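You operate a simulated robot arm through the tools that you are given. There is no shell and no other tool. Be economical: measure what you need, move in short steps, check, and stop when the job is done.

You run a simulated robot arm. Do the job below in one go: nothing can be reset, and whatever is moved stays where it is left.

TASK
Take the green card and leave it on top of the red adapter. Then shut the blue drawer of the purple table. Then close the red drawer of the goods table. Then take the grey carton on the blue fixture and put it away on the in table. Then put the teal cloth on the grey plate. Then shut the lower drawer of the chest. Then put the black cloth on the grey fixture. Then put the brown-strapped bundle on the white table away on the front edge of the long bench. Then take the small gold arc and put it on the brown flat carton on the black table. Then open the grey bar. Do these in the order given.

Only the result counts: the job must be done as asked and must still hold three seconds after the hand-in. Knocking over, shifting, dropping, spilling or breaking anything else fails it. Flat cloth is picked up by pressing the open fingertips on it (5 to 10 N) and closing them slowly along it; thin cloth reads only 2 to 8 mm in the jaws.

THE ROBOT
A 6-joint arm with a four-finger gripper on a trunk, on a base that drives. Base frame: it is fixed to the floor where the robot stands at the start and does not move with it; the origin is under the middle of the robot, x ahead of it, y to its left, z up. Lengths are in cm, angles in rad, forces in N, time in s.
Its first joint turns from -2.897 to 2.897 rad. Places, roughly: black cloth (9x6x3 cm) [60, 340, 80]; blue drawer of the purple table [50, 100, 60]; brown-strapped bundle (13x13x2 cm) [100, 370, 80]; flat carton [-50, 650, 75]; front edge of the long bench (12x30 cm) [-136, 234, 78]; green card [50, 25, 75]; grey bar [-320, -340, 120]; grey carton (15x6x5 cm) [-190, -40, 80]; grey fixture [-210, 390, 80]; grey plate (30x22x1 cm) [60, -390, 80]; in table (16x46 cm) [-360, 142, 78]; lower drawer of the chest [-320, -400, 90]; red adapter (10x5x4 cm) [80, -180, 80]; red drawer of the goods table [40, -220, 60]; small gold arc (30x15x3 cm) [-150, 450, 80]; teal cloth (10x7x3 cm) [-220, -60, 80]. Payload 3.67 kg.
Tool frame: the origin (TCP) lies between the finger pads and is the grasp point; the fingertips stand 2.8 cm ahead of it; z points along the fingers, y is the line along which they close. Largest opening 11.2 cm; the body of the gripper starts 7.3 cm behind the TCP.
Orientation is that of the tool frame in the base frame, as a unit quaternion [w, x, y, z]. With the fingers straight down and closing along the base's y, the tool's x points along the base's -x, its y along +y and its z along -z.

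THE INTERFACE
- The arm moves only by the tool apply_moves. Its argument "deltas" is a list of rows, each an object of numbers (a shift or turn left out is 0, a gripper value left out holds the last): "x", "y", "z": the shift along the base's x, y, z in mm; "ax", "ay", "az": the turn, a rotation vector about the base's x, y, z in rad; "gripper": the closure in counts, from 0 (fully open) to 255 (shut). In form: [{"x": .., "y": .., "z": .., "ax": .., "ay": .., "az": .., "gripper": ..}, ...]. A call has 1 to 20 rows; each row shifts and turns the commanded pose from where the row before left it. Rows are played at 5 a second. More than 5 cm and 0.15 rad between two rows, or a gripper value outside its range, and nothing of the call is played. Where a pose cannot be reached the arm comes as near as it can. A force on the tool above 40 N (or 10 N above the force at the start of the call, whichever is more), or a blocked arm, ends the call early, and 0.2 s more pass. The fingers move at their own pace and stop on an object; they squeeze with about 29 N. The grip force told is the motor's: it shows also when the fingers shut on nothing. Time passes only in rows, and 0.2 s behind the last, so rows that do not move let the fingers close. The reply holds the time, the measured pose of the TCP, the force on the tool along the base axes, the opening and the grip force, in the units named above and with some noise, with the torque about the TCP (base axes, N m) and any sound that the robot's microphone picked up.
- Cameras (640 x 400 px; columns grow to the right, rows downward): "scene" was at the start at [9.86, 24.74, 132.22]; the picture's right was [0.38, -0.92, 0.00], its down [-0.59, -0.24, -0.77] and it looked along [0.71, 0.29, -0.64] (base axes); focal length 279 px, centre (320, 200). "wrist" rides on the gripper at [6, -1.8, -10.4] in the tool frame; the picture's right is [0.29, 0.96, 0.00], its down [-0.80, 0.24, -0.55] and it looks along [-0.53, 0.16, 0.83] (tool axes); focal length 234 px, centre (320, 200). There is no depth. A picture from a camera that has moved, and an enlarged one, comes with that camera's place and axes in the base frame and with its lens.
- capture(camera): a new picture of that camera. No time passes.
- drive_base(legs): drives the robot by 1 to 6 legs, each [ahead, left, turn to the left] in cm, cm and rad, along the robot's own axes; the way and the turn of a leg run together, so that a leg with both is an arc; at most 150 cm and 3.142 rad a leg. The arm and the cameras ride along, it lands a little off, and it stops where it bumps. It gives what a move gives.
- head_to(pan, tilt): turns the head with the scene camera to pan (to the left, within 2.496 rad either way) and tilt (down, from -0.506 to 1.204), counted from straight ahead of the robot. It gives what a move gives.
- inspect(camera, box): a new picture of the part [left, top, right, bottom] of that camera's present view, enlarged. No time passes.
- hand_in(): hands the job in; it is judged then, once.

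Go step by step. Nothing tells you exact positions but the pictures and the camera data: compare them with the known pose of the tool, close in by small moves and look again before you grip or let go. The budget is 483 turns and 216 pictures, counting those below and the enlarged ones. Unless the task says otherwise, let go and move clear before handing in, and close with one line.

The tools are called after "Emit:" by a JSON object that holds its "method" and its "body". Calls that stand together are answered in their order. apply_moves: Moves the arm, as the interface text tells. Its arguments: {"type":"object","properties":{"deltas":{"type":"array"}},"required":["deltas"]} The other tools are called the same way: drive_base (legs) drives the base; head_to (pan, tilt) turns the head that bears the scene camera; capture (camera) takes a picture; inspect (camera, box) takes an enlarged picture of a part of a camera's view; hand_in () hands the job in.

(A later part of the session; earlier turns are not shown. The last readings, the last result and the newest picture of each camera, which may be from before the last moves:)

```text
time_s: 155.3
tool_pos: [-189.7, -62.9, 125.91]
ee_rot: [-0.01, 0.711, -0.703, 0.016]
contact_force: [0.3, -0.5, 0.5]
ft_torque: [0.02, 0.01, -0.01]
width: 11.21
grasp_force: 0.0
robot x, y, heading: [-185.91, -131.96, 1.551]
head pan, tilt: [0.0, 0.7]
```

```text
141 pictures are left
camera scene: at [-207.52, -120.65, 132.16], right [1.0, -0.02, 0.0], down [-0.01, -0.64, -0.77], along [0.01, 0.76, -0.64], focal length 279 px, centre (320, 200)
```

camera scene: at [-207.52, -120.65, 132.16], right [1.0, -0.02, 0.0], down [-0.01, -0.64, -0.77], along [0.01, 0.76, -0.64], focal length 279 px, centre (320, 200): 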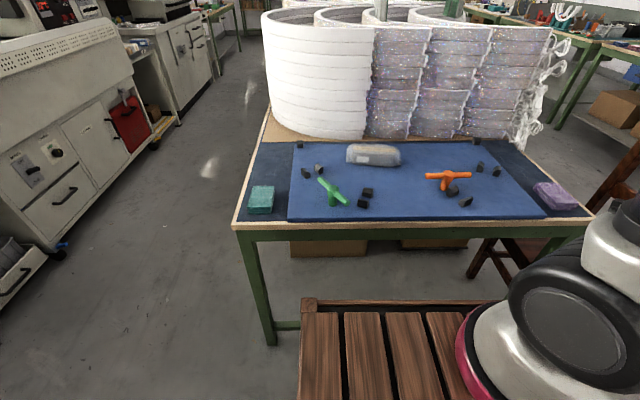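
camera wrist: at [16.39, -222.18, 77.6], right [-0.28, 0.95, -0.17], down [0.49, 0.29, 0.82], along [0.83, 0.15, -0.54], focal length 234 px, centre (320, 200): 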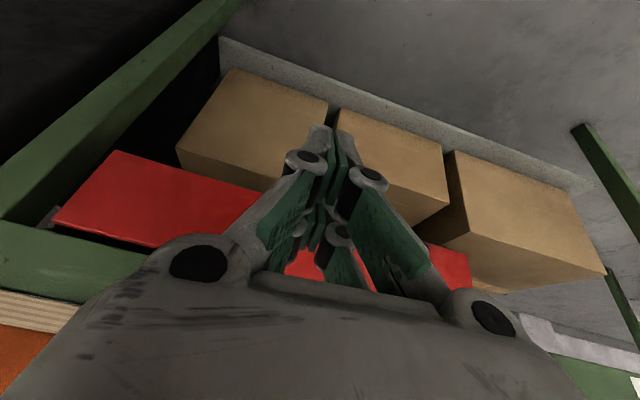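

I move forward 13 cm, turn the hand so it closes along y, and bring it over the carton for a close look.

Emit:
{"method": "drive_base", "body": {"legs": [[13, 0, 0]]}}

Emit:
{"method": "apply_moves", "body": {"deltas": [{"az": 0.1428}, {"az": 0.1428}, {"az": 0.1428}, {"az": 0.1428}, {"az": 0.1428}, {"az": 0.1428}, {"az": 0.1428}, {"az": 0.1428}, {"az": 0.1428}, {"az": 0.1428}, {"az": 0.1428, "y": 30}, {"y": 30, "z": -40}, {"y": 30, "z": -40}, {"x": 20, "y": 22, "z": -30}, {}]}}

Emit:
{"method": "capture", "body": {"camera": "wrist"}}

Emit:
{"method": "capture", "body": {"camera": "scene"}}

```text
time_s: 156.6
tool_pos: [-189.31, -49.76, 125.79]
ee_rot: [-0.01, 0.711, -0.703, 0.016]
contact_force: [-0.2, 1.4, -0.3]
ft_torque: [-0.01, 0.0, 0.01]
width: 11.23
grasp_force: 0.1
robot x, y, heading: [-186.13, -118.36, 1.548]
head pan, tilt: [0.0, 0.7]
```

```text
time_s: 159.8
tool_pos: [-187.16, -38.54, 114.85]
ee_rot: [-0.018, 1.0, 0.006, 0.004]
contact_force: [-0.7, -0.5, 0.4]
ft_torque: [0.02, 0.01, -0.02]
width: 11.19
grasp_force: 0.1
robot x, y, heading: [-186.0, -118.3, 1.549]
head pan, tilt: [0.0, 0.7]
```

```text
140 pictures are left
camera wrist: at [-181.45, -37.04, 125.15], right [0.3, -0.95, -0.03], down [-0.8, -0.27, 0.54], along [-0.52, -0.13, -0.84], focal length 234 px, centre (320, 200)
```

wrist: 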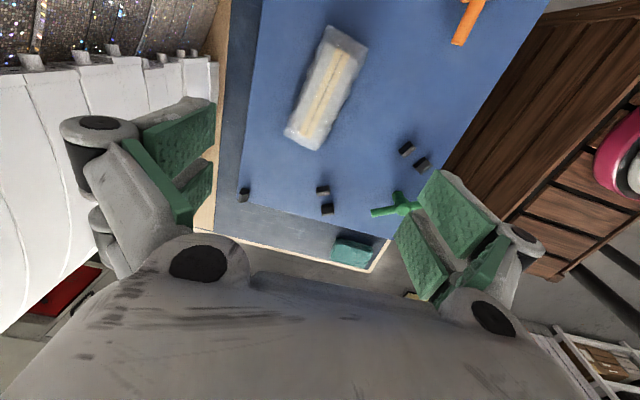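

```text
139 pictures are left
camera scene: at [-207.24, -107.47, 132.16], right [1.0, -0.02, 0.0], down [-0.01, -0.64, -0.76], along [0.02, 0.76, -0.64], focal length 279 px, centre (320, 200)
```

scene: 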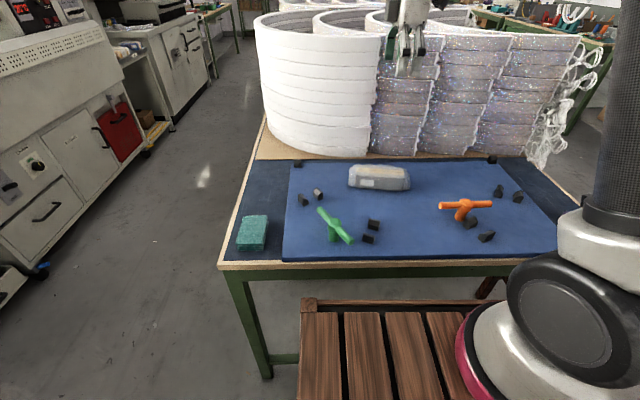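

The carton is along x, centred at (−187, −38.2), z≈83. I lower over it and grip its 6 cm width.

Emit:
{"method": "apply_moves", "body": {"deltas": [{"x": 3, "y": 2, "z": -50}, {"z": -50}, {"z": -50}, {"z": -50}, {"z": -50}, {"z": -30}, {"z": -13}, {}]}}

Emit:
{"method": "capture", "body": {"camera": "wrist"}}

Emit:
{"method": "inspect", "body": {"camera": "scene", "box": [280, 90, 480, 215]}}

```text
refused: row 1 steps farther than a row can; nothing moved
```

```text
138 pictures are left
camera wrist: at [-181.45, -37.04, 125.15], right [0.3, -0.95, -0.03], down [-0.8, -0.27, 0.54], along [-0.52, -0.13, -0.84], focal length 234 px, centre (320, 200)
```

wrist: 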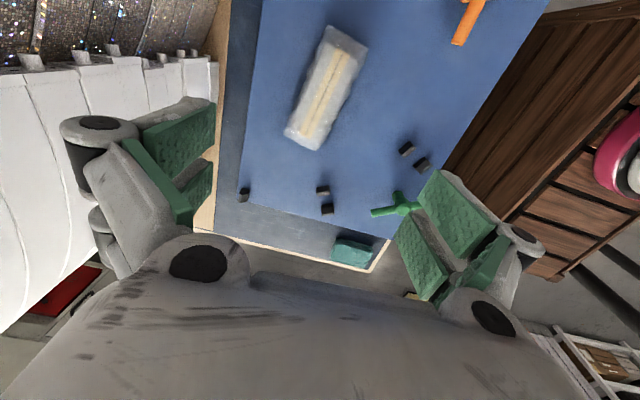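

```text
3.20 times, centred on (380, 152) of scene
camera zoom: at [-207.24, -107.47, 132.16], right [1.0, -0.02, 0.0], down [-0.01, -0.64, -0.76], along [0.02, 0.76, -0.64], focal length 894 px, centre (128, 352)
```

zoom: 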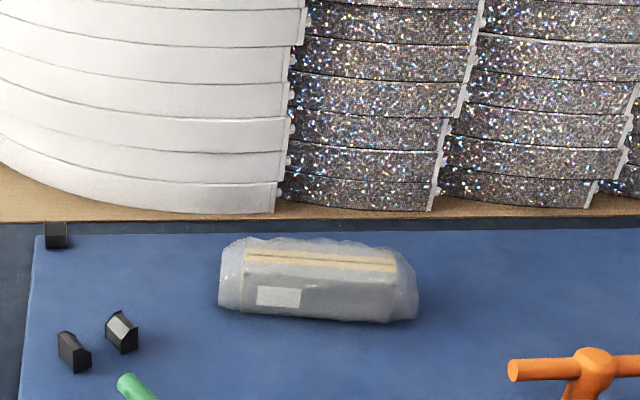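

The step was just over the limit; I resend it with smaller rows.

Emit:
{"method": "apply_moves", "body": {"deltas": [{"x": 3, "y": 2, "z": -45}, {"z": -48}, {"z": -48}, {"z": -48}, {"z": -48}, {"z": -40}, {"z": -14}, {}]}}

Emit:
{"method": "capture", "body": {"camera": "wrist"}}

Emit:
{"method": "inspect", "body": {"camera": "scene", "box": [280, 90, 480, 215]}}

```text
time_s: 161.6
tool_pos: [-187.09, -38.44, 85.73]
ee_rot: [-0.018, 1.0, 0.005, 0.005]
contact_force: [-0.2, -0.4, 0.2]
ft_torque: [0.0, 0.0, -0.01]
width: 11.2
grasp_force: 0.1
robot x, y, heading: [-186.04, -118.6, 1.552]
head pan, tilt: [0.0, 0.7]
```

```text
136 pictures are left
camera wrist: at [-181.32, -36.78, 96.04], right [0.3, -0.95, -0.03], down [-0.8, -0.27, 0.54], along [-0.52, -0.13, -0.84], focal length 234 px, centre (320, 200)
```

wrist: 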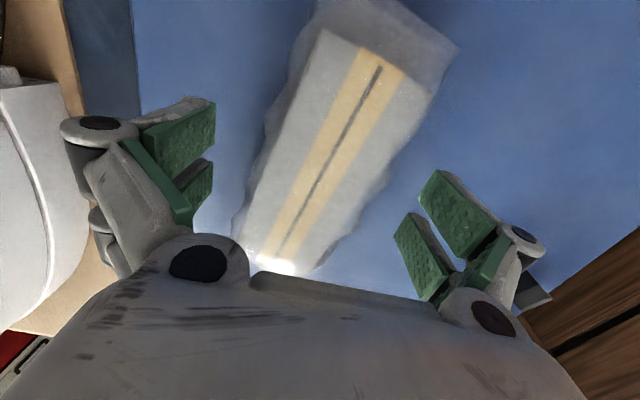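

```text
3.20 times, centred on (380, 152) of scene
camera zoom: at [-207.24, -107.46, 132.15], right [1.0, -0.02, 0.0], down [-0.01, -0.64, -0.76], along [0.02, 0.76, -0.64], focal length 894 px, centre (128, 352)
```

zoom: 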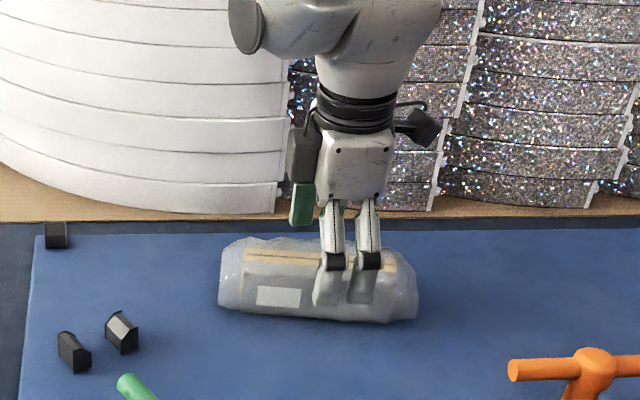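

Emit:
{"method": "apply_moves", "body": {"deltas": [{"x": -12, "z": -5}, {"gripper": 100}, {"gripper": 255}, {}, {}, {}]}}

Emit:
{"method": "apply_moves", "body": {"deltas": [{"z": 15}, {"z": 25}, {}]}}

Emit:
{"method": "capture", "body": {"camera": "wrist"}}

```text
time_s: 163.0
tool_pos: [-188.16, -38.23, 85.15]
ee_rot: [-0.018, 1.0, 0.004, 0.004]
contact_force: [-0.6, -0.7, 8.3]
ft_torque: [-0.29, -0.04, 0.1]
width: 5.8
grasp_force: 28.8
robot x, y, heading: [-186.09, -118.73, 1.552]
head pan, tilt: [0.0, 0.7]
```

```text
time_s: 163.8
tool_pos: [-188.29, -38.3, 89.12]
ee_rot: [-0.018, 1.0, 0.006, 0.004]
contact_force: [0.0, -0.3, -1.3]
ft_torque: [-0.02, 0.0, -0.04]
width: 5.81
grasp_force: 29.4
robot x, y, heading: [-186.1, -118.67, 1.55]
head pan, tilt: [0.0, 0.7]
```

```text
134 pictures are left
camera wrist: at [-182.47, -36.69, 99.47], right [0.3, -0.95, -0.03], down [-0.8, -0.27, 0.54], along [-0.52, -0.13, -0.84], focal length 234 px, centre (320, 200)
```

wrist: 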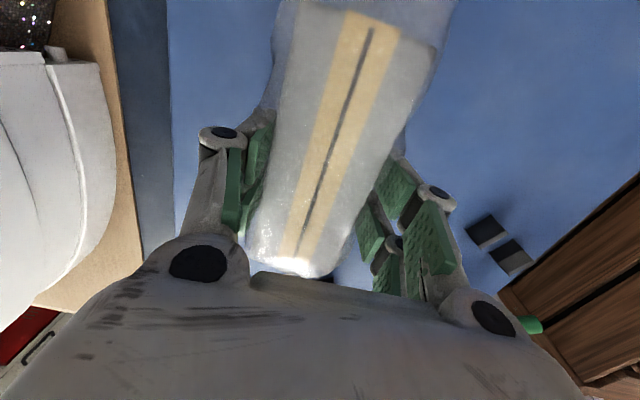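

The carton is held. I lift it high and look left toward the in table at (−360, 142).

Emit:
{"method": "apply_moves", "body": {"deltas": [{"z": 45}, {"z": 45}, {"z": 45}, {"z": 45}, {"z": 45}, {"z": 45}, {"z": 45}, {"z": 45}, {"y": -45}, {"y": -45}, {"y": -30}, {}]}}

Emit:
{"method": "head_to", "body": {"pan": 0.75, "tilt": 0.3}}

Emit:
{"method": "capture", "body": {"camera": "scene"}}

```text
time_s: 166.4
tool_pos: [-188.3, -50.2, 125.05]
ee_rot: [-0.018, 1.0, 0.005, 0.004]
contact_force: [-0.1, -0.2, -2.2]
ft_torque: [-0.01, -0.01, -0.02]
width: 5.77
grasp_force: 29.2
robot x, y, heading: [-185.66, -118.38, 1.552]
head pan, tilt: [0.0, 0.7]
```

```text
time_s: 167.5
tool_pos: [-188.28, -50.29, 125.09]
ee_rot: [-0.018, 1.0, 0.004, 0.004]
contact_force: [0.4, 0.5, -2.2]
ft_torque: [-0.01, -0.02, -0.03]
width: 5.79
grasp_force: 29.2
robot x, y, heading: [-186.08, -118.27, 1.551]
head pan, tilt: [0.75, 0.3]
```

```text
133 pictures are left
camera scene: at [-213.63, -108.98, 135.76], right [0.75, 0.67, 0.0], down [0.2, -0.22, -0.96], along [-0.64, 0.71, -0.3], focal length 279 px, centre (320, 200)
```

scene: 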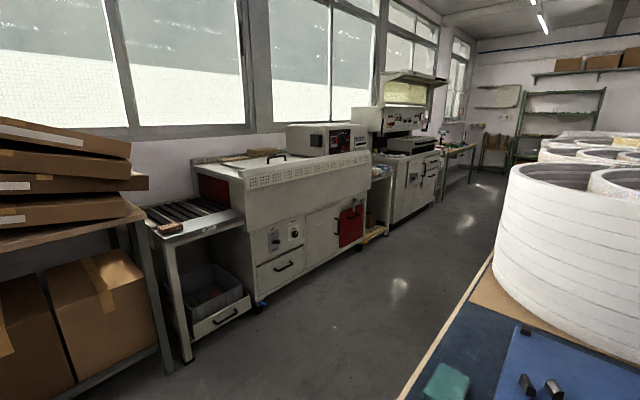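

Emit:
{"method": "inspect", "body": {"camera": "scene", "box": [320, 110, 480, 250]}}

```text
2.86 times, centred on (400, 180) of scene
camera zoom: at [-213.63, -108.98, 135.76], right [0.75, 0.67, 0.0], down [0.2, -0.22, -0.96], along [-0.64, 0.71, -0.3], focal length 798 px, centre (91, 257)
```

zoom: 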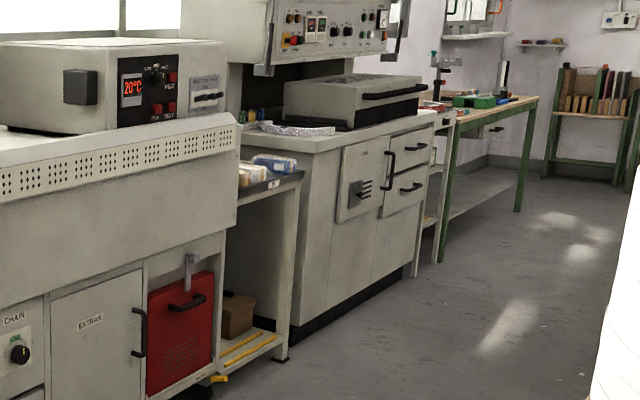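

The in table stands between the oven and the next machine. I drive along the aisle toward it.

Emit:
{"method": "drive_base", "body": {"legs": [[0, 107, 0.02], [130, 0, 0], [100, 0, 0]]}}

Emit:
{"method": "head_to", "body": {"pan": 0.9, "tilt": 0.6}}

Emit:
{"method": "capture", "body": {"camera": "scene"}}

```text
time_s: 184.0
tool_pos: [-300.17, 181.61, 125.14]
ee_rot: [-0.019, 1.0, 0.025, 0.005]
contact_force: [-0.7, 0.1, -2.3]
ft_torque: [0.03, 0.01, 0.0]
width: 5.77
grasp_force: 29.4
robot x, y, heading: [-295.34, 113.91, 1.6]
head pan, tilt: [0.75, 0.3]
```

```text
time_s: 184.8
tool_pos: [-300.29, 181.71, 125.21]
ee_rot: [-0.019, 1.0, 0.025, 0.004]
contact_force: [-0.2, 0.5, -1.8]
ft_torque: [0.0, -0.03, 0.02]
width: 5.78
grasp_force: 29.1
robot x, y, heading: [-295.3, 113.59, 1.595]
head pan, tilt: [0.901, 0.6]
```

```text
131 pictures are left
camera scene: at [-323.83, 120.56, 133.02], right [0.61, 0.79, 0.0], down [0.45, -0.34, -0.83], along [-0.66, 0.5, -0.56], focal length 279 px, centre (320, 200)
```

scene: 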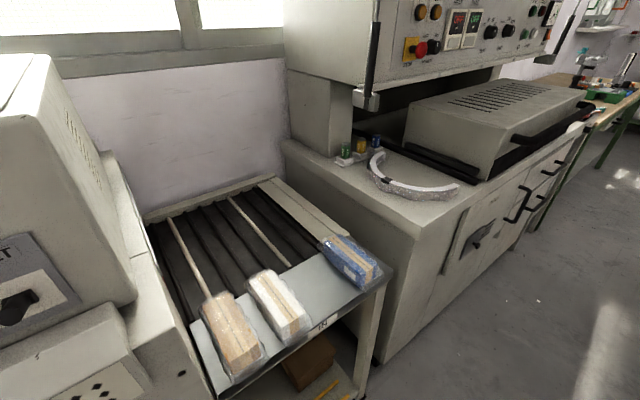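

The IN table's front plate holds three packages at y≈125, 135, 155, leaving a free slot at about (−357, 145) for the grey carton. I pull the hand in, drive up and turn to face it.

Emit:
{"method": "apply_moves", "body": {"deltas": [{"y": -45}, {"y": -45}, {"y": -45}, {}]}}

Emit:
{"method": "drive_base", "body": {"legs": [[31, 0, 0], [0, -4, 0]]}}

Emit:
{"method": "drive_base", "body": {"legs": [[0, 0, 0.8]]}}

Emit:
{"method": "head_to", "body": {"pan": 0.3, "tilt": 0.4}}

Emit:
{"method": "capture", "body": {"camera": "scene"}}

```text
time_s: 185.8
tool_pos: [-300.29, 167.97, 125.0]
ee_rot: [-0.018, 1.0, 0.025, 0.004]
contact_force: [-1.0, -0.2, -1.5]
ft_torque: [-0.03, -0.01, 0.0]
width: 5.79
grasp_force: 29.3
robot x, y, heading: [-295.04, 113.68, 1.587]
head pan, tilt: [0.901, 0.6]
```

```text
time_s: 188.4
tool_pos: [-296.76, 198.93, 125.12]
ee_rot: [-0.018, 1.0, 0.025, 0.004]
contact_force: [-0.7, -0.1, -2.6]
ft_torque: [0.03, -0.02, 0.01]
width: 5.77
grasp_force: 29.0
robot x, y, heading: [-291.86, 144.86, 1.589]
head pan, tilt: [0.901, 0.6]
```

```text
time_s: 190.9
tool_pos: [-334.44, 178.56, 125.08]
ee_rot: [-0.018, 0.911, 0.412, -0.004]
contact_force: [0.1, 0.0, -1.9]
ft_torque: [-0.05, -0.03, -0.01]
width: 5.78
grasp_force: 28.4
robot x, y, heading: [-291.95, 144.75, 2.393]
head pan, tilt: [0.901, 0.6]
```

```text
time_s: 191.9
tool_pos: [-334.52, 178.7, 124.96]
ee_rot: [-0.018, 0.91, 0.414, -0.004]
contact_force: [0.0, 0.0, -2.8]
ft_torque: [-0.01, -0.02, 0.0]
width: 5.79
grasp_force: 29.7
robot x, y, heading: [-291.61, 144.52, 2.39]
head pan, tilt: [0.3, 0.4]
```

```text
130 pictures are left
camera scene: at [-316.22, 134.06, 134.84], right [0.43, 0.9, 0.0], down [0.35, -0.17, -0.92], along [-0.83, 0.4, -0.39], focal length 279 px, centre (320, 200)
```

scene: 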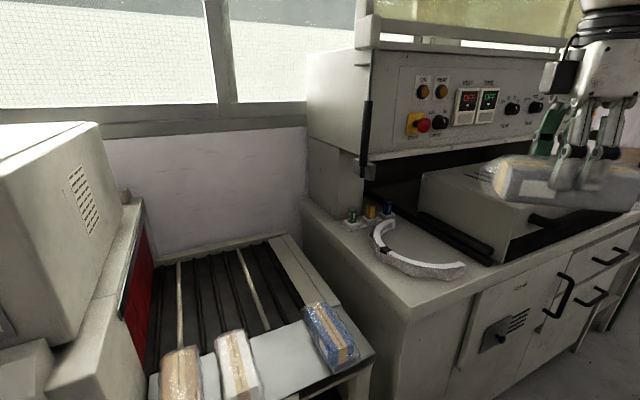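

The panel handle is at about x −379, so there's clearance. I finish the turn.

Emit:
{"method": "drive_base", "body": {"legs": [[0, 0, 0.75]]}}

Emit:
{"method": "head_to", "body": {"pan": 0.0, "tilt": 0.75}}

Emit:
{"method": "capture", "body": {"camera": "scene"}}

```text
time_s: 194.3
tool_pos: [-346.35, 139.89, 125.0]
ee_rot: [-0.016, 0.693, 0.721, -0.011]
contact_force: [0.2, 0.2, -1.7]
ft_torque: [-0.01, 0.0, 0.02]
width: 5.8
grasp_force: 29.0
robot x, y, heading: [-291.91, 144.25, -3.13]
head pan, tilt: [0.3, 0.4]
```

```text
time_s: 195.1
tool_pos: [-346.39, 139.93, 125.05]
ee_rot: [-0.016, 0.694, 0.72, -0.01]
contact_force: [-0.5, -0.1, -2.1]
ft_torque: [0.0, 0.04, 0.04]
width: 5.79
grasp_force: 29.0
robot x, y, heading: [-292.01, 144.66, -3.134]
head pan, tilt: [0.0, 0.75]
```

```text
129 pictures are left
camera scene: at [-301.89, 122.82, 131.74], right [-0.01, 1.0, 0.0], down [0.68, 0.01, -0.73], along [-0.73, -0.01, -0.68], focal length 279 px, centre (320, 200)
```

scene: 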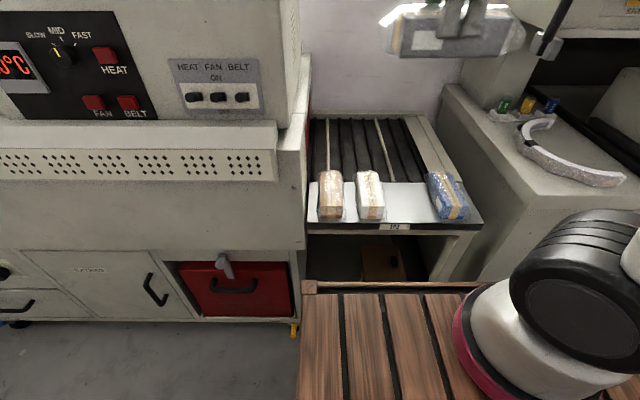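

The slot is centred at y≈145.7 (free from 139 to 152.4). I back up 8 cm, turn the carton lengthwise along x and bring it above the slot.

Emit:
{"method": "drive_base", "body": {"legs": [[-8, 0, 0]]}}

Emit:
{"method": "apply_moves", "body": {"deltas": [{"az": -0.1462}, {"az": -0.1462}, {"az": -0.1462}, {"az": -0.1462}, {"az": -0.1462}, {"az": -0.1462}, {"az": -0.1462}, {"az": -0.1462}, {"az": -0.1462}, {"az": -0.1462}, {"az": -0.1462}, {"x": -40, "y": 20}, {"x": -40, "y": 20}, {"x": -40, "y": 15}, {"z": -40}, {"z": -40}, {"z": -40}, {}]}}

Emit:
{"method": "capture", "body": {"camera": "scene"}}

Emit:
{"method": "capture", "body": {"camera": "wrist"}}

```text
time_s: 196.2
tool_pos: [-338.2, 140.18, 125.09]
ee_rot: [-0.017, 0.694, 0.72, -0.01]
contact_force: [-0.7, 0.1, -2.6]
ft_torque: [0.02, 0.02, -0.02]
width: 5.77
grasp_force: 28.7
robot x, y, heading: [-283.66, 144.17, -3.132]
head pan, tilt: [0.0, 0.75]
```

```text
time_s: 199.9
tool_pos: [-350.34, 145.83, 113.2]
ee_rot: [-0.019, 1.0, 0.0, 0.003]
contact_force: [0.1, 0.9, -1.3]
ft_torque: [-0.02, 0.04, 0.0]
width: 5.79
grasp_force: 29.4
robot x, y, heading: [-283.89, 144.75, -3.139]
head pan, tilt: [0.0, 0.75]
```

```text
128 pictures are left
camera scene: at [-293.88, 122.9, 131.73], right [-0.01, 1.0, 0.0], down [0.68, 0.0, -0.73], along [-0.73, 0.0, -0.68], focal length 279 px, centre (320, 200)
```

scene: 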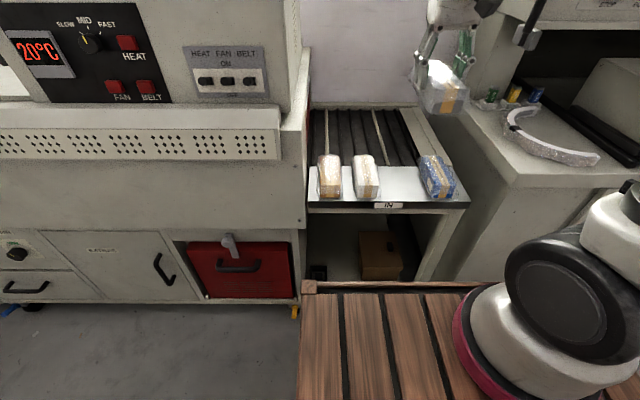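

```text
127 pictures are left
camera wrist: at [-344.46, 147.29, 123.45], right [0.29, -0.96, -0.03], down [-0.8, -0.26, 0.54], along [-0.52, -0.13, -0.84], focal length 234 px, centre (320, 200)
```

wrist: 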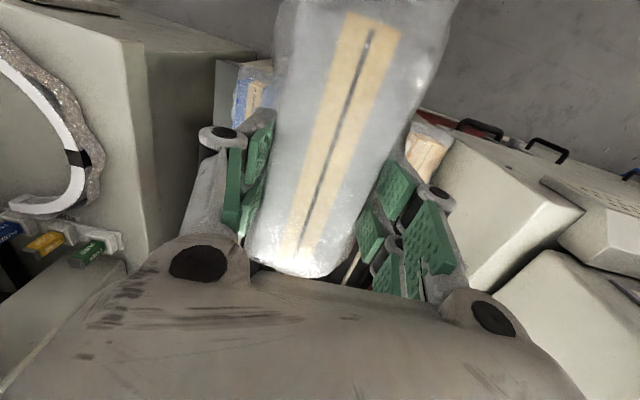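

Emit:
{"method": "apply_moves", "body": {"deltas": [{"x": -40}, {"x": -20, "z": -40}, {"z": -48}, {"z": -48}, {"z": -40}, {"z": -30}, {}]}}

Emit:
{"method": "inspect", "body": {"camera": "scene", "box": [290, 90, 490, 215]}}

Emit:
{"method": "capture", "body": {"camera": "wrist"}}

```text
time_s: 201.6
tool_pos: [-356.3, 145.52, 92.54]
ee_rot: [-0.018, 1.0, 0.0, 0.004]
contact_force: [-0.1, 0.7, -2.2]
ft_torque: [0.01, 0.05, -0.01]
width: 5.75
grasp_force: 28.8
robot x, y, heading: [-283.45, 144.36, -3.137]
head pan, tilt: [0.0, 0.75]
```

```text
3.20 times, centred on (390, 152) of scene
camera zoom: at [-293.87, 122.9, 131.73], right [-0.01, 1.0, 0.0], down [0.68, 0.0, -0.73], along [-0.73, 0.0, -0.68], focal length 894 px, centre (96, 352)
```

zoom: 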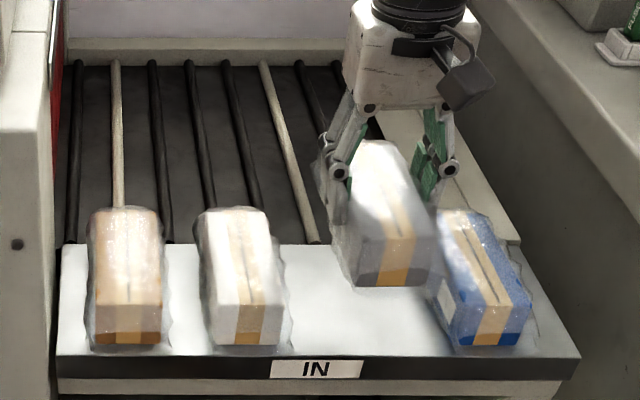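

```text
125 pictures are left
camera wrist: at [-350.36, 147.07, 102.91], right [0.29, -0.96, -0.03], down [-0.8, -0.26, 0.54], along [-0.52, -0.13, -0.84], focal length 234 px, centre (320, 200)
```

wrist: 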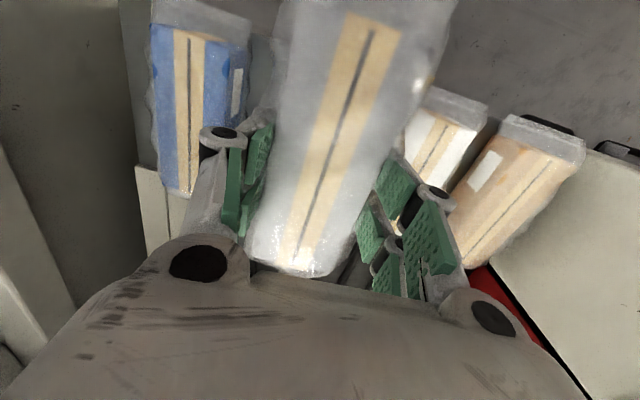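

I shift 1.5 cm inward and 5 mm toward blue, then lower to the plate.

Emit:
{"method": "apply_moves", "body": {"deltas": [{"x": -15, "y": 5}, {"z": -40}, {"z": -25}, {"z": -12}, {"z": -8}, {"z": -6}, {"z": -5}, {"z": -5}, {}]}}

Emit:
{"method": "inspect", "body": {"camera": "scene", "box": [290, 90, 490, 215]}}

```text
time_s: 203.6
tool_pos: [-357.77, 146.1, 82.48]
ee_rot: [-0.018, 1.0, -0.001, 0.003]
contact_force: [-0.6, -1.3, 13.5]
ft_torque: [-0.47, -0.11, -0.04]
width: 5.8
grasp_force: 28.8
robot x, y, heading: [-283.52, 144.76, -3.132]
head pan, tilt: [0.0, 0.75]
```

```text
3.20 times, centred on (390, 152) of scene
camera zoom: at [-293.83, 122.9, 131.73], right [-0.01, 1.0, 0.0], down [0.68, 0.0, -0.73], along [-0.73, 0.0, -0.68], focal length 894 px, centre (96, 352)
```

zoom: 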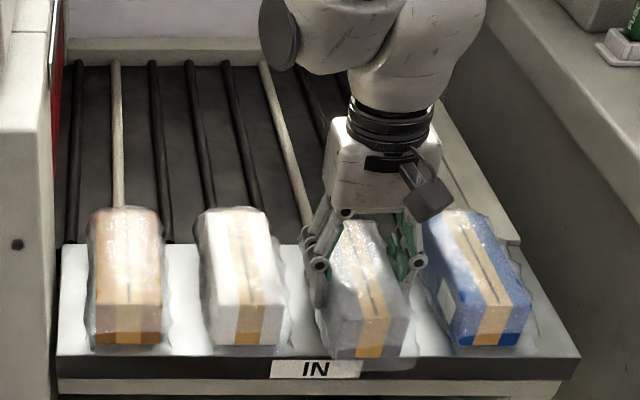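

It touches the plate but sits about 1.3 cm too near the front edge; I lift a hair and shift it in.

Emit:
{"method": "apply_moves", "body": {"deltas": [{"z": 6}, {"x": -14}, {"z": -5}, {}]}}

Emit:
{"method": "inspect", "body": {"camera": "scene", "box": [290, 90, 490, 215]}}

```text
time_s: 204.6
tool_pos: [-359.09, 146.16, 82.5]
ee_rot: [-0.018, 1.0, -0.001, 0.004]
contact_force: [1.4, -0.4, 1.8]
ft_torque: [-0.06, 0.22, 0.01]
width: 5.78
grasp_force: 29.2
robot x, y, heading: [-283.72, 144.46, -3.136]
head pan, tilt: [0.0, 0.75]
```

```text
3.20 times, centred on (390, 152) of scene
camera zoom: at [-293.86, 122.9, 131.73], right [-0.01, 1.0, 0.0], down [0.68, 0.0, -0.73], along [-0.73, 0.0, -0.68], focal length 894 px, centre (96, 352)
```

zoom: 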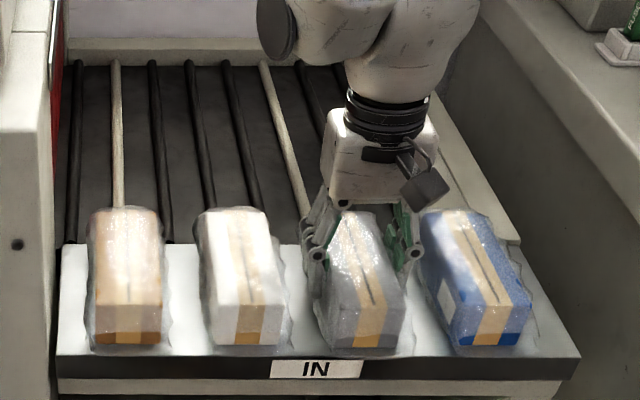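

Aligned with the other packages. I open just enough and lift away.

Emit:
{"method": "apply_moves", "body": {"deltas": [{"gripper": 115}, {"gripper": 100}, {"gripper": 88}, {}, {"z": 20}, {"z": 40}, {"z": 45}, {"z": 45}, {"z": 45}, {"z": 45}, {"z": 45}, {"z": 45}, {"x": 45, "z": 45}, {"x": 45}, {"x": 45}]}}

Emit:
{"method": "capture", "body": {"camera": "scene"}}

```text
refused: row 13 steps farther than a row can; nothing moved
```

```text
122 pictures are left
camera scene: at [-293.86, 122.9, 131.73], right [-0.01, 1.0, 0.0], down [0.68, 0.0, -0.73], along [-0.73, 0.0, -0.68], focal length 279 px, centre (320, 200)
```

scene: 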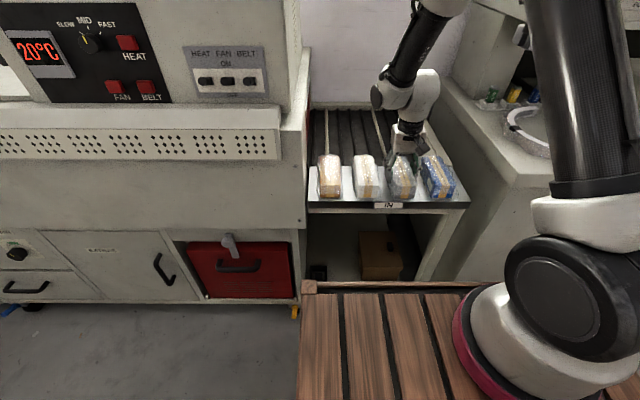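

Emit:
{"method": "apply_moves", "body": {"deltas": [{"gripper": 115}, {"gripper": 100}, {"gripper": 88}, {}, {"z": 20}, {"z": 40}, {"z": 45}, {"z": 45}, {"z": 45}, {"z": 45}, {"z": 45}, {"z": 45}, {"z": 45}, {"x": 45}, {"x": 45}]}}

Emit:
{"method": "inspect", "body": {"camera": "scene", "box": [290, 90, 490, 215]}}

```text
time_s: 207.8
tool_pos: [-350.25, 146.12, 119.78]
ee_rot: [-0.02, 1.0, -0.001, 0.005]
contact_force: [-1.7, -0.5, 0.0]
ft_torque: [-0.01, -0.06, -0.02]
width: 7.34
grasp_force: 0.0
robot x, y, heading: [-283.95, 144.41, -3.133]
head pan, tilt: [0.0, 0.75]
```

```text
3.20 times, centred on (390, 152) of scene
camera zoom: at [-293.93, 122.89, 131.73], right [-0.01, 1.0, 0.0], down [0.68, 0.0, -0.73], along [-0.73, 0.0, -0.68], focal length 894 px, centre (96, 352)
```

zoom: 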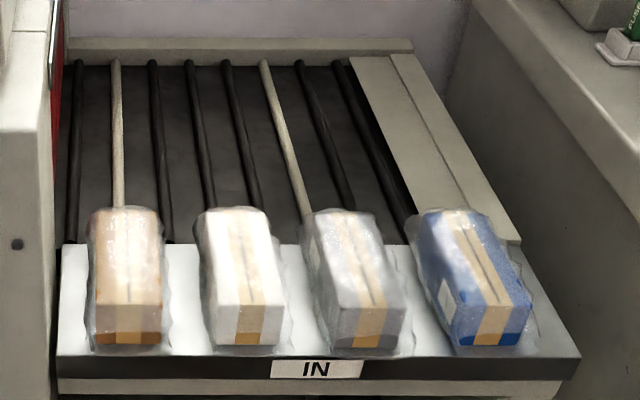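

All four packages stand aligned on the IN table. Next the teal cloth: I drive back the way I came, facing +y again.

Emit:
{"method": "drive_base", "body": {"legs": [[9, 0, 0], [0, 0, -1.57], [-140, 0, 0], [-141, 0, 0]]}}

```text
time_s: 225.8
tool_pos: [-282.34, -69.3, 119.82]
ee_rot: [-0.01, 0.721, -0.693, 0.015]
contact_force: [0.9, 0.2, -0.6]
ft_torque: [0.05, -0.01, 0.01]
width: 7.33
grasp_force: 0.1
robot x, y, heading: [-281.25, -136.16, 1.617]
head pan, tilt: [0.0, 0.75]
```

Emit:
{"method": "drive_base", "body": {"legs": [[0, 0, -0.046], [0, -66, 0]]}}

Emit:
{"method": "head_to", "body": {"pan": 0.0, "tilt": 0.8}}

Emit:
{"method": "capture", "body": {"camera": "scene"}}

Emit:
{"method": "capture", "body": {"camera": "wrist"}}

```text
time_s: 229.8
tool_pos: [-213.5, -69.14, 119.81]
ee_rot: [0.01, -0.704, 0.709, -0.016]
contact_force: [0.2, 0.4, -0.3]
ft_torque: [-0.02, 0.04, 0.04]
width: 7.37
grasp_force: 0.0
robot x, y, heading: [-215.44, -135.32, 1.575]
head pan, tilt: [0.0, 0.75]
```

```text
time_s: 230.5
tool_pos: [-213.34, -69.21, 119.88]
ee_rot: [0.009, -0.704, 0.71, -0.016]
contact_force: [-0.1, 0.3, -0.5]
ft_torque: [0.0, 0.02, -0.02]
width: 7.37
grasp_force: 0.1
robot x, y, heading: [-215.22, -135.97, 1.575]
head pan, tilt: [0.0, 0.799]
```

```text
120 pictures are left
camera scene: at [-236.88, -125.79, 131.33], right [1.0, 0.0, 0.0], down [0.0, -0.72, -0.7], along [0.0, 0.7, -0.72], focal length 279 px, centre (320, 200)
```

scene: 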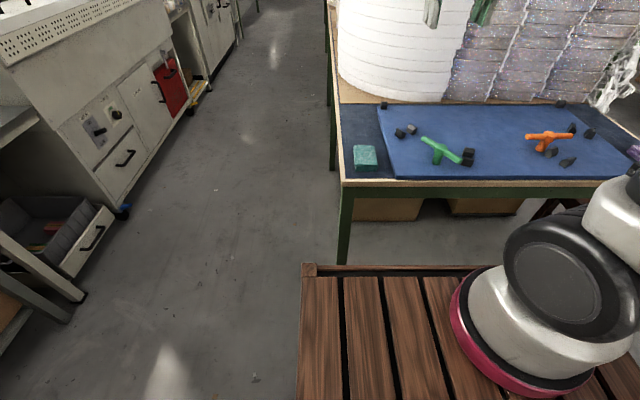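

```text
119 pictures are left
camera wrist: at [-212.12, -74.98, 130.17], right [-0.96, -0.28, -0.03], down [-0.26, 0.8, 0.54], along [-0.13, 0.52, -0.84], focal length 234 px, centre (320, 200)
```

wrist: 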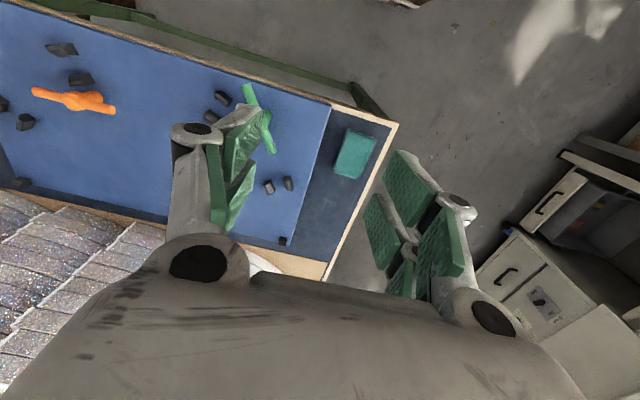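

Emit:
{"method": "inspect", "body": {"camera": "scene", "box": [330, 110, 450, 190]}}

Emit:
{"method": "inspect", "body": {"camera": "wrist", "box": [270, 90, 430, 210]}}

```text
5.00 times, centred on (390, 150) of scene
camera zoom: at [-236.88, -125.79, 131.33], right [1.0, 0.0, 0.0], down [0.0, -0.72, -0.7], along [0.0, 0.7, -0.72], focal length 1397 px, centre (-30, 450)
```

zoom: 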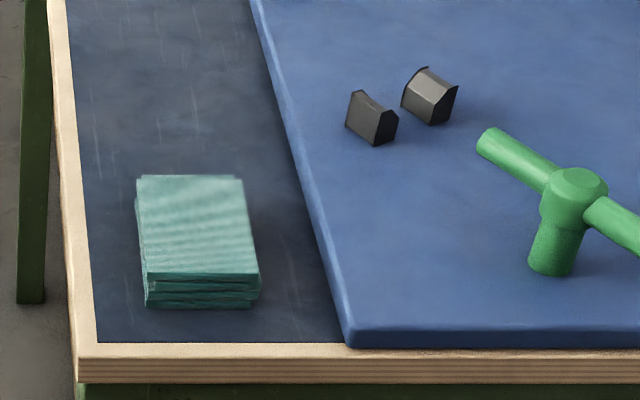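

```text
3.33 times, centred on (350, 150) of wrist
camera zoom: at [-212.12, -74.98, 130.17], right [-0.96, -0.28, -0.03], down [-0.26, 0.8, 0.54], along [-0.13, 0.52, -0.84], focal length 781 px, centre (220, 367)
```

zoom: 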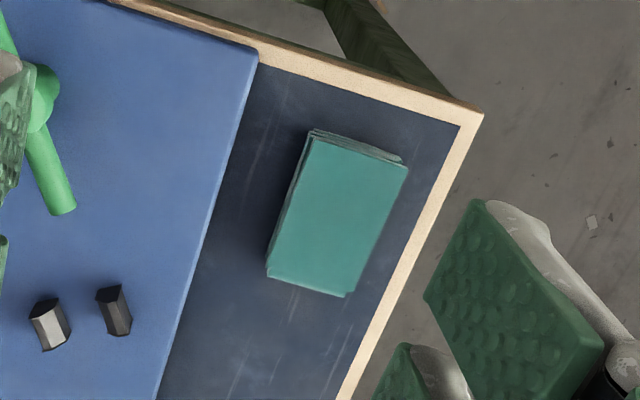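

There's a 4.5 cm gap to the board, so I can grip the cloth's 7 cm width. Its centre is about (−223.5, −59.3); I move over and down.

Emit:
{"method": "apply_moves", "body": {"deltas": [{"x": -35, "y": 33, "gripper": 20}, {"x": -35, "y": 33}, {"x": -31, "y": 33}, {"z": -48}, {"z": -48}, {"z": -48}, {"z": -48}, {"z": -48}, {"z": -40}, {"z": -40}, {}]}}

Emit:
{"method": "capture", "body": {"camera": "wrist"}}

Emit:
{"method": "inspect", "body": {"camera": "scene", "box": [310, 80, 470, 190]}}

```text
time_s: 232.9
tool_pos: [-223.52, -59.46, 87.81]
ee_rot: [0.01, -0.704, 0.71, -0.016]
contact_force: [-0.1, 0.6, 0.2]
ft_torque: [0.0, -0.01, 0.0]
width: 10.34
grasp_force: 0.0
robot x, y, heading: [-215.48, -135.92, 1.57]
head pan, tilt: [0.0, 0.799]
```

```text
116 pictures are left
camera wrist: at [-222.27, -65.24, 98.27], right [-0.96, -0.28, -0.03], down [-0.26, 0.8, 0.54], along [-0.13, 0.52, -0.84], focal length 234 px, centre (320, 200)
```

wrist: 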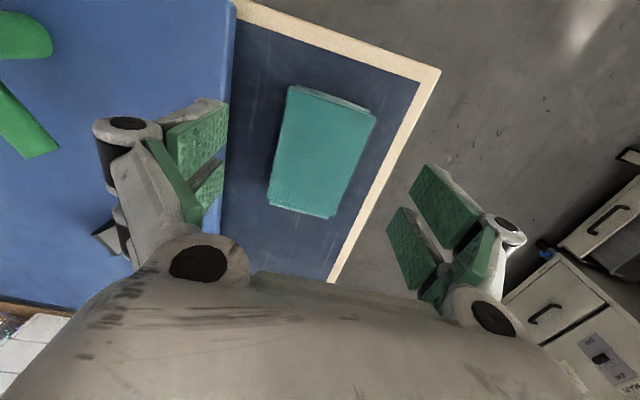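

```text
3.64 times, centred on (390, 135) of scene
camera zoom: at [-236.88, -125.8, 131.33], right [1.0, 0.0, 0.0], down [0.0, -0.72, -0.7], along [0.0, 0.7, -0.72], focal length 1016 px, centre (66, 436)
```

zoom: 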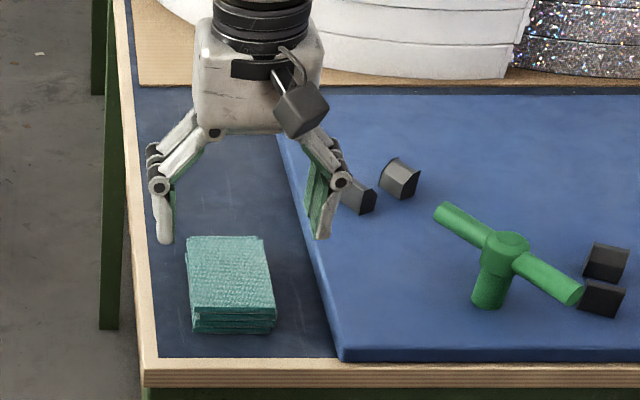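

Well centred. I go down and close on the cloth.

Emit:
{"method": "apply_moves", "body": {"deltas": [{"z": -25}, {"z": -15}, {"gripper": 80}, {"gripper": 110}, {"gripper": 140}, {"gripper": 180}, {"gripper": 255}, {}, {}]}}

Emit:
{"method": "capture", "body": {"camera": "wrist"}}

```text
time_s: 234.9
tool_pos: [-223.34, -59.29, 83.91]
ee_rot: [0.009, -0.704, 0.71, -0.016]
contact_force: [-0.9, 0.5, 1.0]
ft_torque: [-0.02, 0.0, 0.0]
width: 0.0
grasp_force: 28.6
robot x, y, heading: [-215.35, -135.83, 1.573]
head pan, tilt: [0.0, 0.799]
```

```text
114 pictures are left
camera wrist: at [-222.13, -65.1, 94.34], right [-0.96, -0.28, -0.03], down [-0.26, 0.8, 0.54], along [-0.13, 0.52, -0.84], focal length 234 px, centre (320, 200)
```

wrist: 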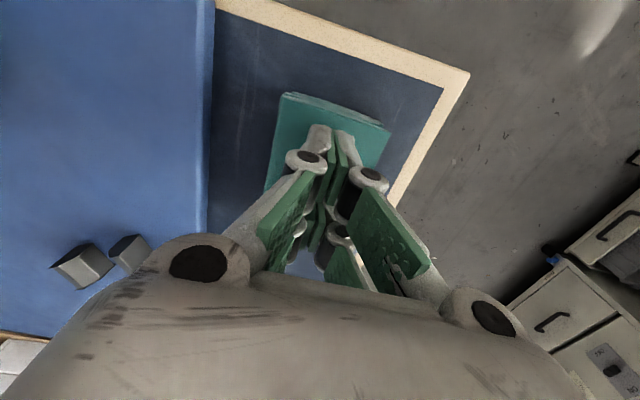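

The cloth is lower than I assumed (top just below z 81). I reopen, shift slightly and go 2.4 cm lower, watching the force.

Emit:
{"method": "apply_moves", "body": {"deltas": [{"z": 10, "gripper": 20}, {"x": -3, "y": 7}, {}, {"z": -10}, {"z": -8}, {"z": -6}, {"z": -5}, {"z": -4}, {}]}}

Emit:
{"method": "capture", "body": {"camera": "wrist"}}

```text
time_s: 236.9
tool_pos: [-223.81, -58.36, 81.51]
ee_rot: [0.01, -0.704, 0.71, -0.016]
contact_force: [-0.1, 0.1, 0.1]
ft_torque: [0.0, 0.04, 0.01]
width: 10.34
grasp_force: 0.1
robot x, y, heading: [-215.7, -135.9, 1.569]
head pan, tilt: [0.0, 0.799]
```

```text
113 pictures are left
camera wrist: at [-222.46, -64.32, 91.86], right [-0.96, -0.28, -0.03], down [-0.26, 0.8, 0.54], along [-0.13, 0.52, -0.84], focal length 234 px, centre (320, 200)
```

wrist: 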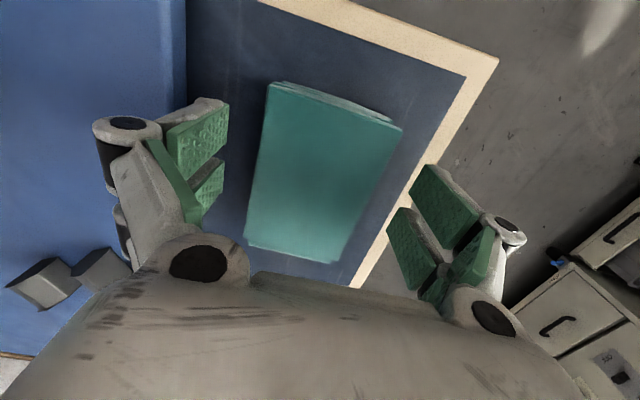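

Emit:
{"method": "apply_moves", "body": {"deltas": [{"gripper": 60}, {"gripper": 75}, {"gripper": 90}, {"gripper": 105}, {"gripper": 120}, {"gripper": 150}, {}, {}]}}

Emit:
{"method": "capture", "body": {"camera": "wrist"}}

```text
time_s: 238.7
tool_pos: [-223.79, -58.49, 81.51]
ee_rot: [0.01, -0.704, 0.71, -0.016]
contact_force: [0.0, 0.5, 2.1]
ft_torque: [0.01, 0.08, 0.02]
width: 6.44
grasp_force: 28.6
robot x, y, heading: [-215.35, -135.81, 1.571]
head pan, tilt: [0.0, 0.799]
```

```text
112 pictures are left
camera wrist: at [-222.47, -64.32, 91.87], right [-0.96, -0.28, -0.03], down [-0.26, 0.8, 0.54], along [-0.13, 0.52, -0.84], focal length 234 px, centre (320, 200)
```

wrist: 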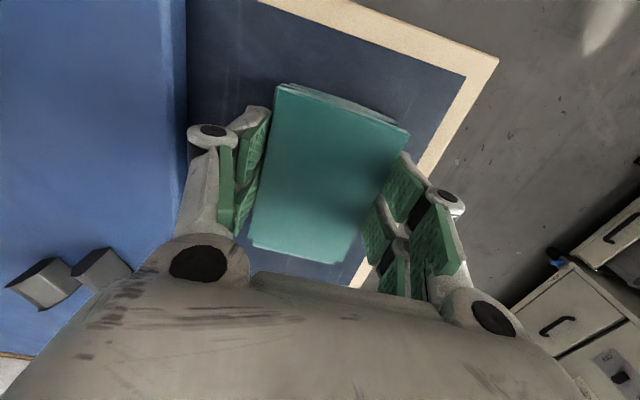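

The cloth is gripped as a block (6.4 cm). I lift it and check.

Emit:
{"method": "apply_moves", "body": {"deltas": [{"gripper": 255}, {"z": 15}, {"z": 25}, {"z": 45}, {"z": 48}, {"z": 48}, {"z": 48}, {"z": 48}, {"z": 48}, {"z": 48}, {"z": 48}, {"y": -45}, {"y": -45}, {}]}}

Emit:
{"method": "capture", "body": {"camera": "wrist"}}

Emit:
{"method": "head_to", "body": {"pan": -2.3, "tilt": 0.35}}

Emit:
{"method": "capture", "body": {"camera": "scene"}}

```text
time_s: 241.7
tool_pos: [-223.88, -67.54, 123.61]
ee_rot: [0.01, -0.705, 0.709, -0.015]
contact_force: [0.3, -0.2, -1.4]
ft_torque: [-0.02, 0.01, -0.03]
width: 6.42
grasp_force: 29.6
robot x, y, heading: [-215.26, -135.64, 1.571]
head pan, tilt: [0.0, 0.799]
```

```text
111 pictures are left
camera wrist: at [-222.61, -73.37, 133.91], right [-0.96, -0.28, -0.03], down [-0.26, 0.8, 0.54], along [-0.12, 0.52, -0.84], focal length 234 px, centre (320, 200)
```

wrist: 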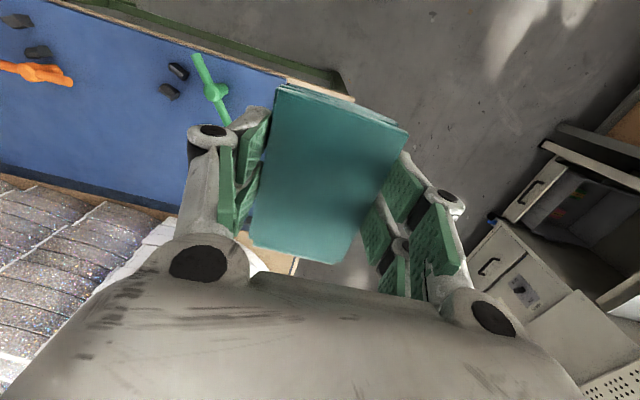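

```text
time_s: 243.8
tool_pos: [-223.88, -67.42, 123.46]
ee_rot: [0.01, -0.704, 0.709, -0.017]
contact_force: [0.3, -0.2, 0.4]
ft_torque: [0.0, -0.01, 0.03]
width: 6.42
grasp_force: 29.0
robot x, y, heading: [-215.16, -135.46, 1.572]
head pan, tilt: [-2.3, 0.351]
```

```text
110 pictures are left
camera scene: at [-229.92, -140.05, 135.29], right [-0.67, -0.75, 0.0], down [-0.26, 0.23, -0.94], along [0.7, -0.62, -0.34], focal length 279 px, centre (320, 200)
```

scene: 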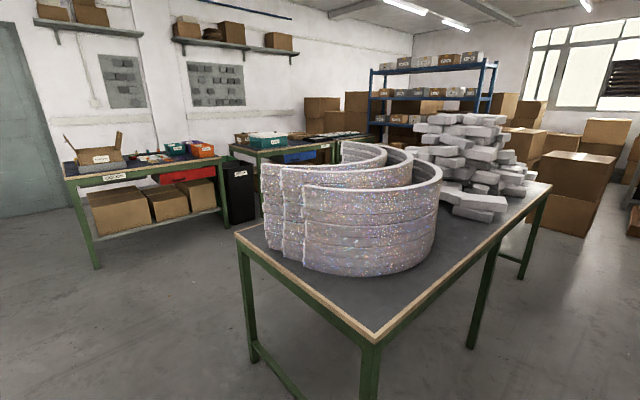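

The cloth hangs firmly. I drive round the foam table toward the grey plate near (60, −390).

Emit:
{"method": "drive_base", "body": {"legs": [[11, 0, 0], [0, 0, -1.571], [150, 0, 0], [0, -130, 0], [0, -110, 0]]}}

Emit:
{"method": "head_to", "body": {"pan": -0.1, "tilt": 0.6}}

Emit:
{"method": "capture", "body": {"camera": "scene"}}

```text
time_s: 267.1
tool_pos: [8.84, -351.56, 123.51]
ee_rot: [-0.005, -0.007, 1.0, -0.018]
contact_force: [0.7, -0.9, -0.5]
ft_torque: [0.0, 0.02, 0.01]
width: 6.42
grasp_force: 29.0
robot x, y, heading: [-59.29, -361.42, 0.021]
head pan, tilt: [-2.3, 0.351]
```

```text
time_s: 269.2
tool_pos: [8.75, -351.67, 123.57]
ee_rot: [-0.005, -0.006, 1.0, -0.018]
contact_force: [-0.4, 0.0, -0.3]
ft_torque: [0.02, 0.02, -0.01]
width: 6.42
grasp_force: 28.9
robot x, y, heading: [-59.59, -361.32, 0.023]
head pan, tilt: [-0.099, 0.6]
```

```text
109 pictures are left
camera scene: at [-48.97, -340.68, 133.02], right [-0.08, -1.0, 0.0], down [-0.56, 0.04, -0.83], along [0.82, -0.06, -0.56], focal length 279 px, centre (320, 200)
```

scene: 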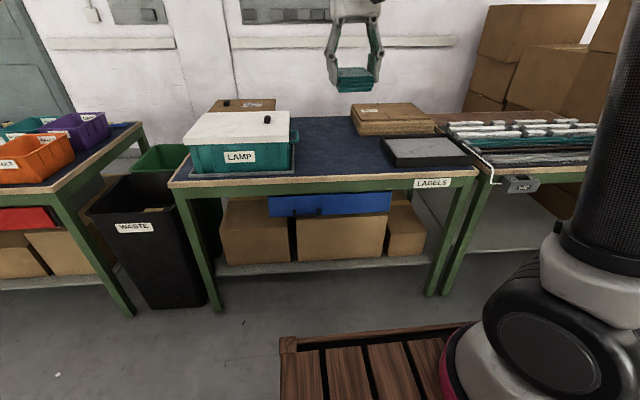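

The grey plate lies in a black frame at about (61, −397). I drive up to it and look closely.

Emit:
{"method": "drive_base", "body": {"legs": [[0, -33, -0.023], [38, 0, 0]]}}

Emit:
{"method": "capture", "body": {"camera": "scene"}}

Emit:
{"method": "capture", "body": {"camera": "wrist"}}

```text
time_s: 273.4
tool_pos: [47.6, -386.95, 123.43]
ee_rot: [-0.004, 0.009, 1.0, -0.018]
contact_force: [0.4, 0.2, 0.5]
ft_torque: [-0.04, -0.01, -0.02]
width: 6.42
grasp_force: 29.3
robot x, y, heading: [-20.83, -394.3, -0.011]
head pan, tilt: [-0.099, 0.6]
```

```text
108 pictures are left
camera scene: at [-9.74, -374.21, 133.02], right [-0.11, -0.99, 0.0], down [-0.56, 0.06, -0.82], along [0.82, -0.09, -0.57], focal length 279 px, centre (320, 200)
```

scene: 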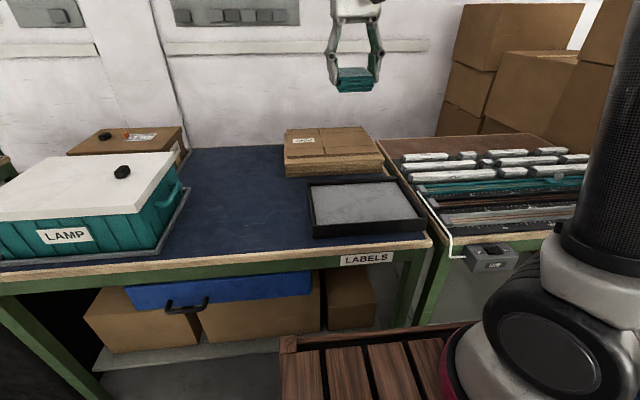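

```text
107 pictures are left
camera wrist: at [41.6, -388.17, 133.92], right [-0.27, 0.96, -0.03], down [0.81, 0.25, 0.54], along [0.53, 0.12, -0.84], focal length 234 px, centre (320, 200)
```

wrist: 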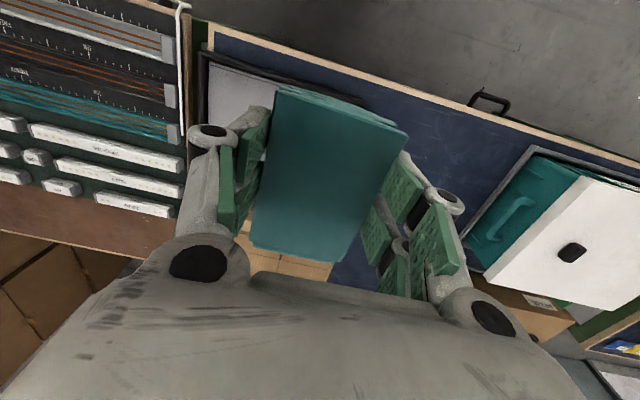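

The tray with the grey plate is centred at about (63, −396.5). I move the cloth over it and down.

Emit:
{"method": "apply_moves", "body": {"deltas": [{"x": 40, "y": -25}, {"x": 40, "y": -25}, {"x": 40, "y": -25}, {"x": 29, "y": -20}, {"z": -48}, {"z": -48}, {"z": -48}, {"z": -48}, {"z": -48}, {}]}}

Emit:
{"method": "capture", "body": {"camera": "scene"}}

Emit:
{"method": "capture", "body": {"camera": "wrist"}}

```text
time_s: 275.6
tool_pos: [62.51, -396.51, 99.39]
ee_rot: [-0.006, 0.008, 1.0, -0.018]
contact_force: [0.1, -0.3, 0.2]
ft_torque: [-0.02, 0.02, 0.01]
width: 6.46
grasp_force: 28.9
robot x, y, heading: [-21.0, -394.87, -0.013]
head pan, tilt: [-0.099, 0.6]
```

```text
106 pictures are left
camera scene: at [-9.75, -374.22, 133.02], right [-0.11, -0.99, 0.0], down [-0.56, 0.06, -0.83], along [0.82, -0.09, -0.56], focal length 279 px, centre (320, 200)
```

scene: 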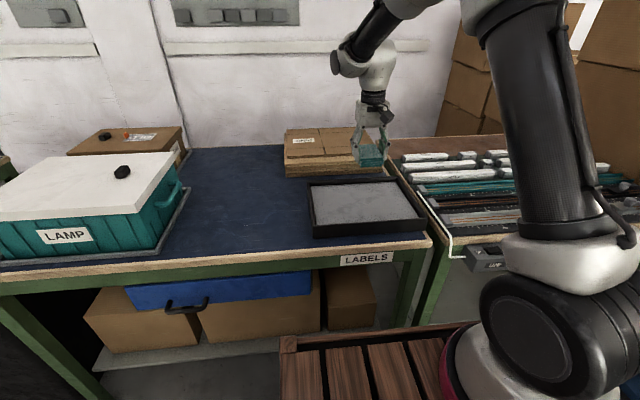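

```text
105 pictures are left
camera wrist: at [56.52, -397.69, 109.82], right [-0.27, 0.96, -0.03], down [0.81, 0.25, 0.54], along [0.53, 0.12, -0.84], focal length 234 px, centre (320, 200)
```

wrist: 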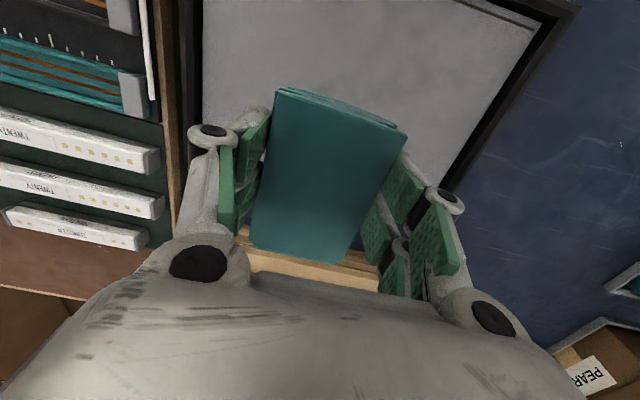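

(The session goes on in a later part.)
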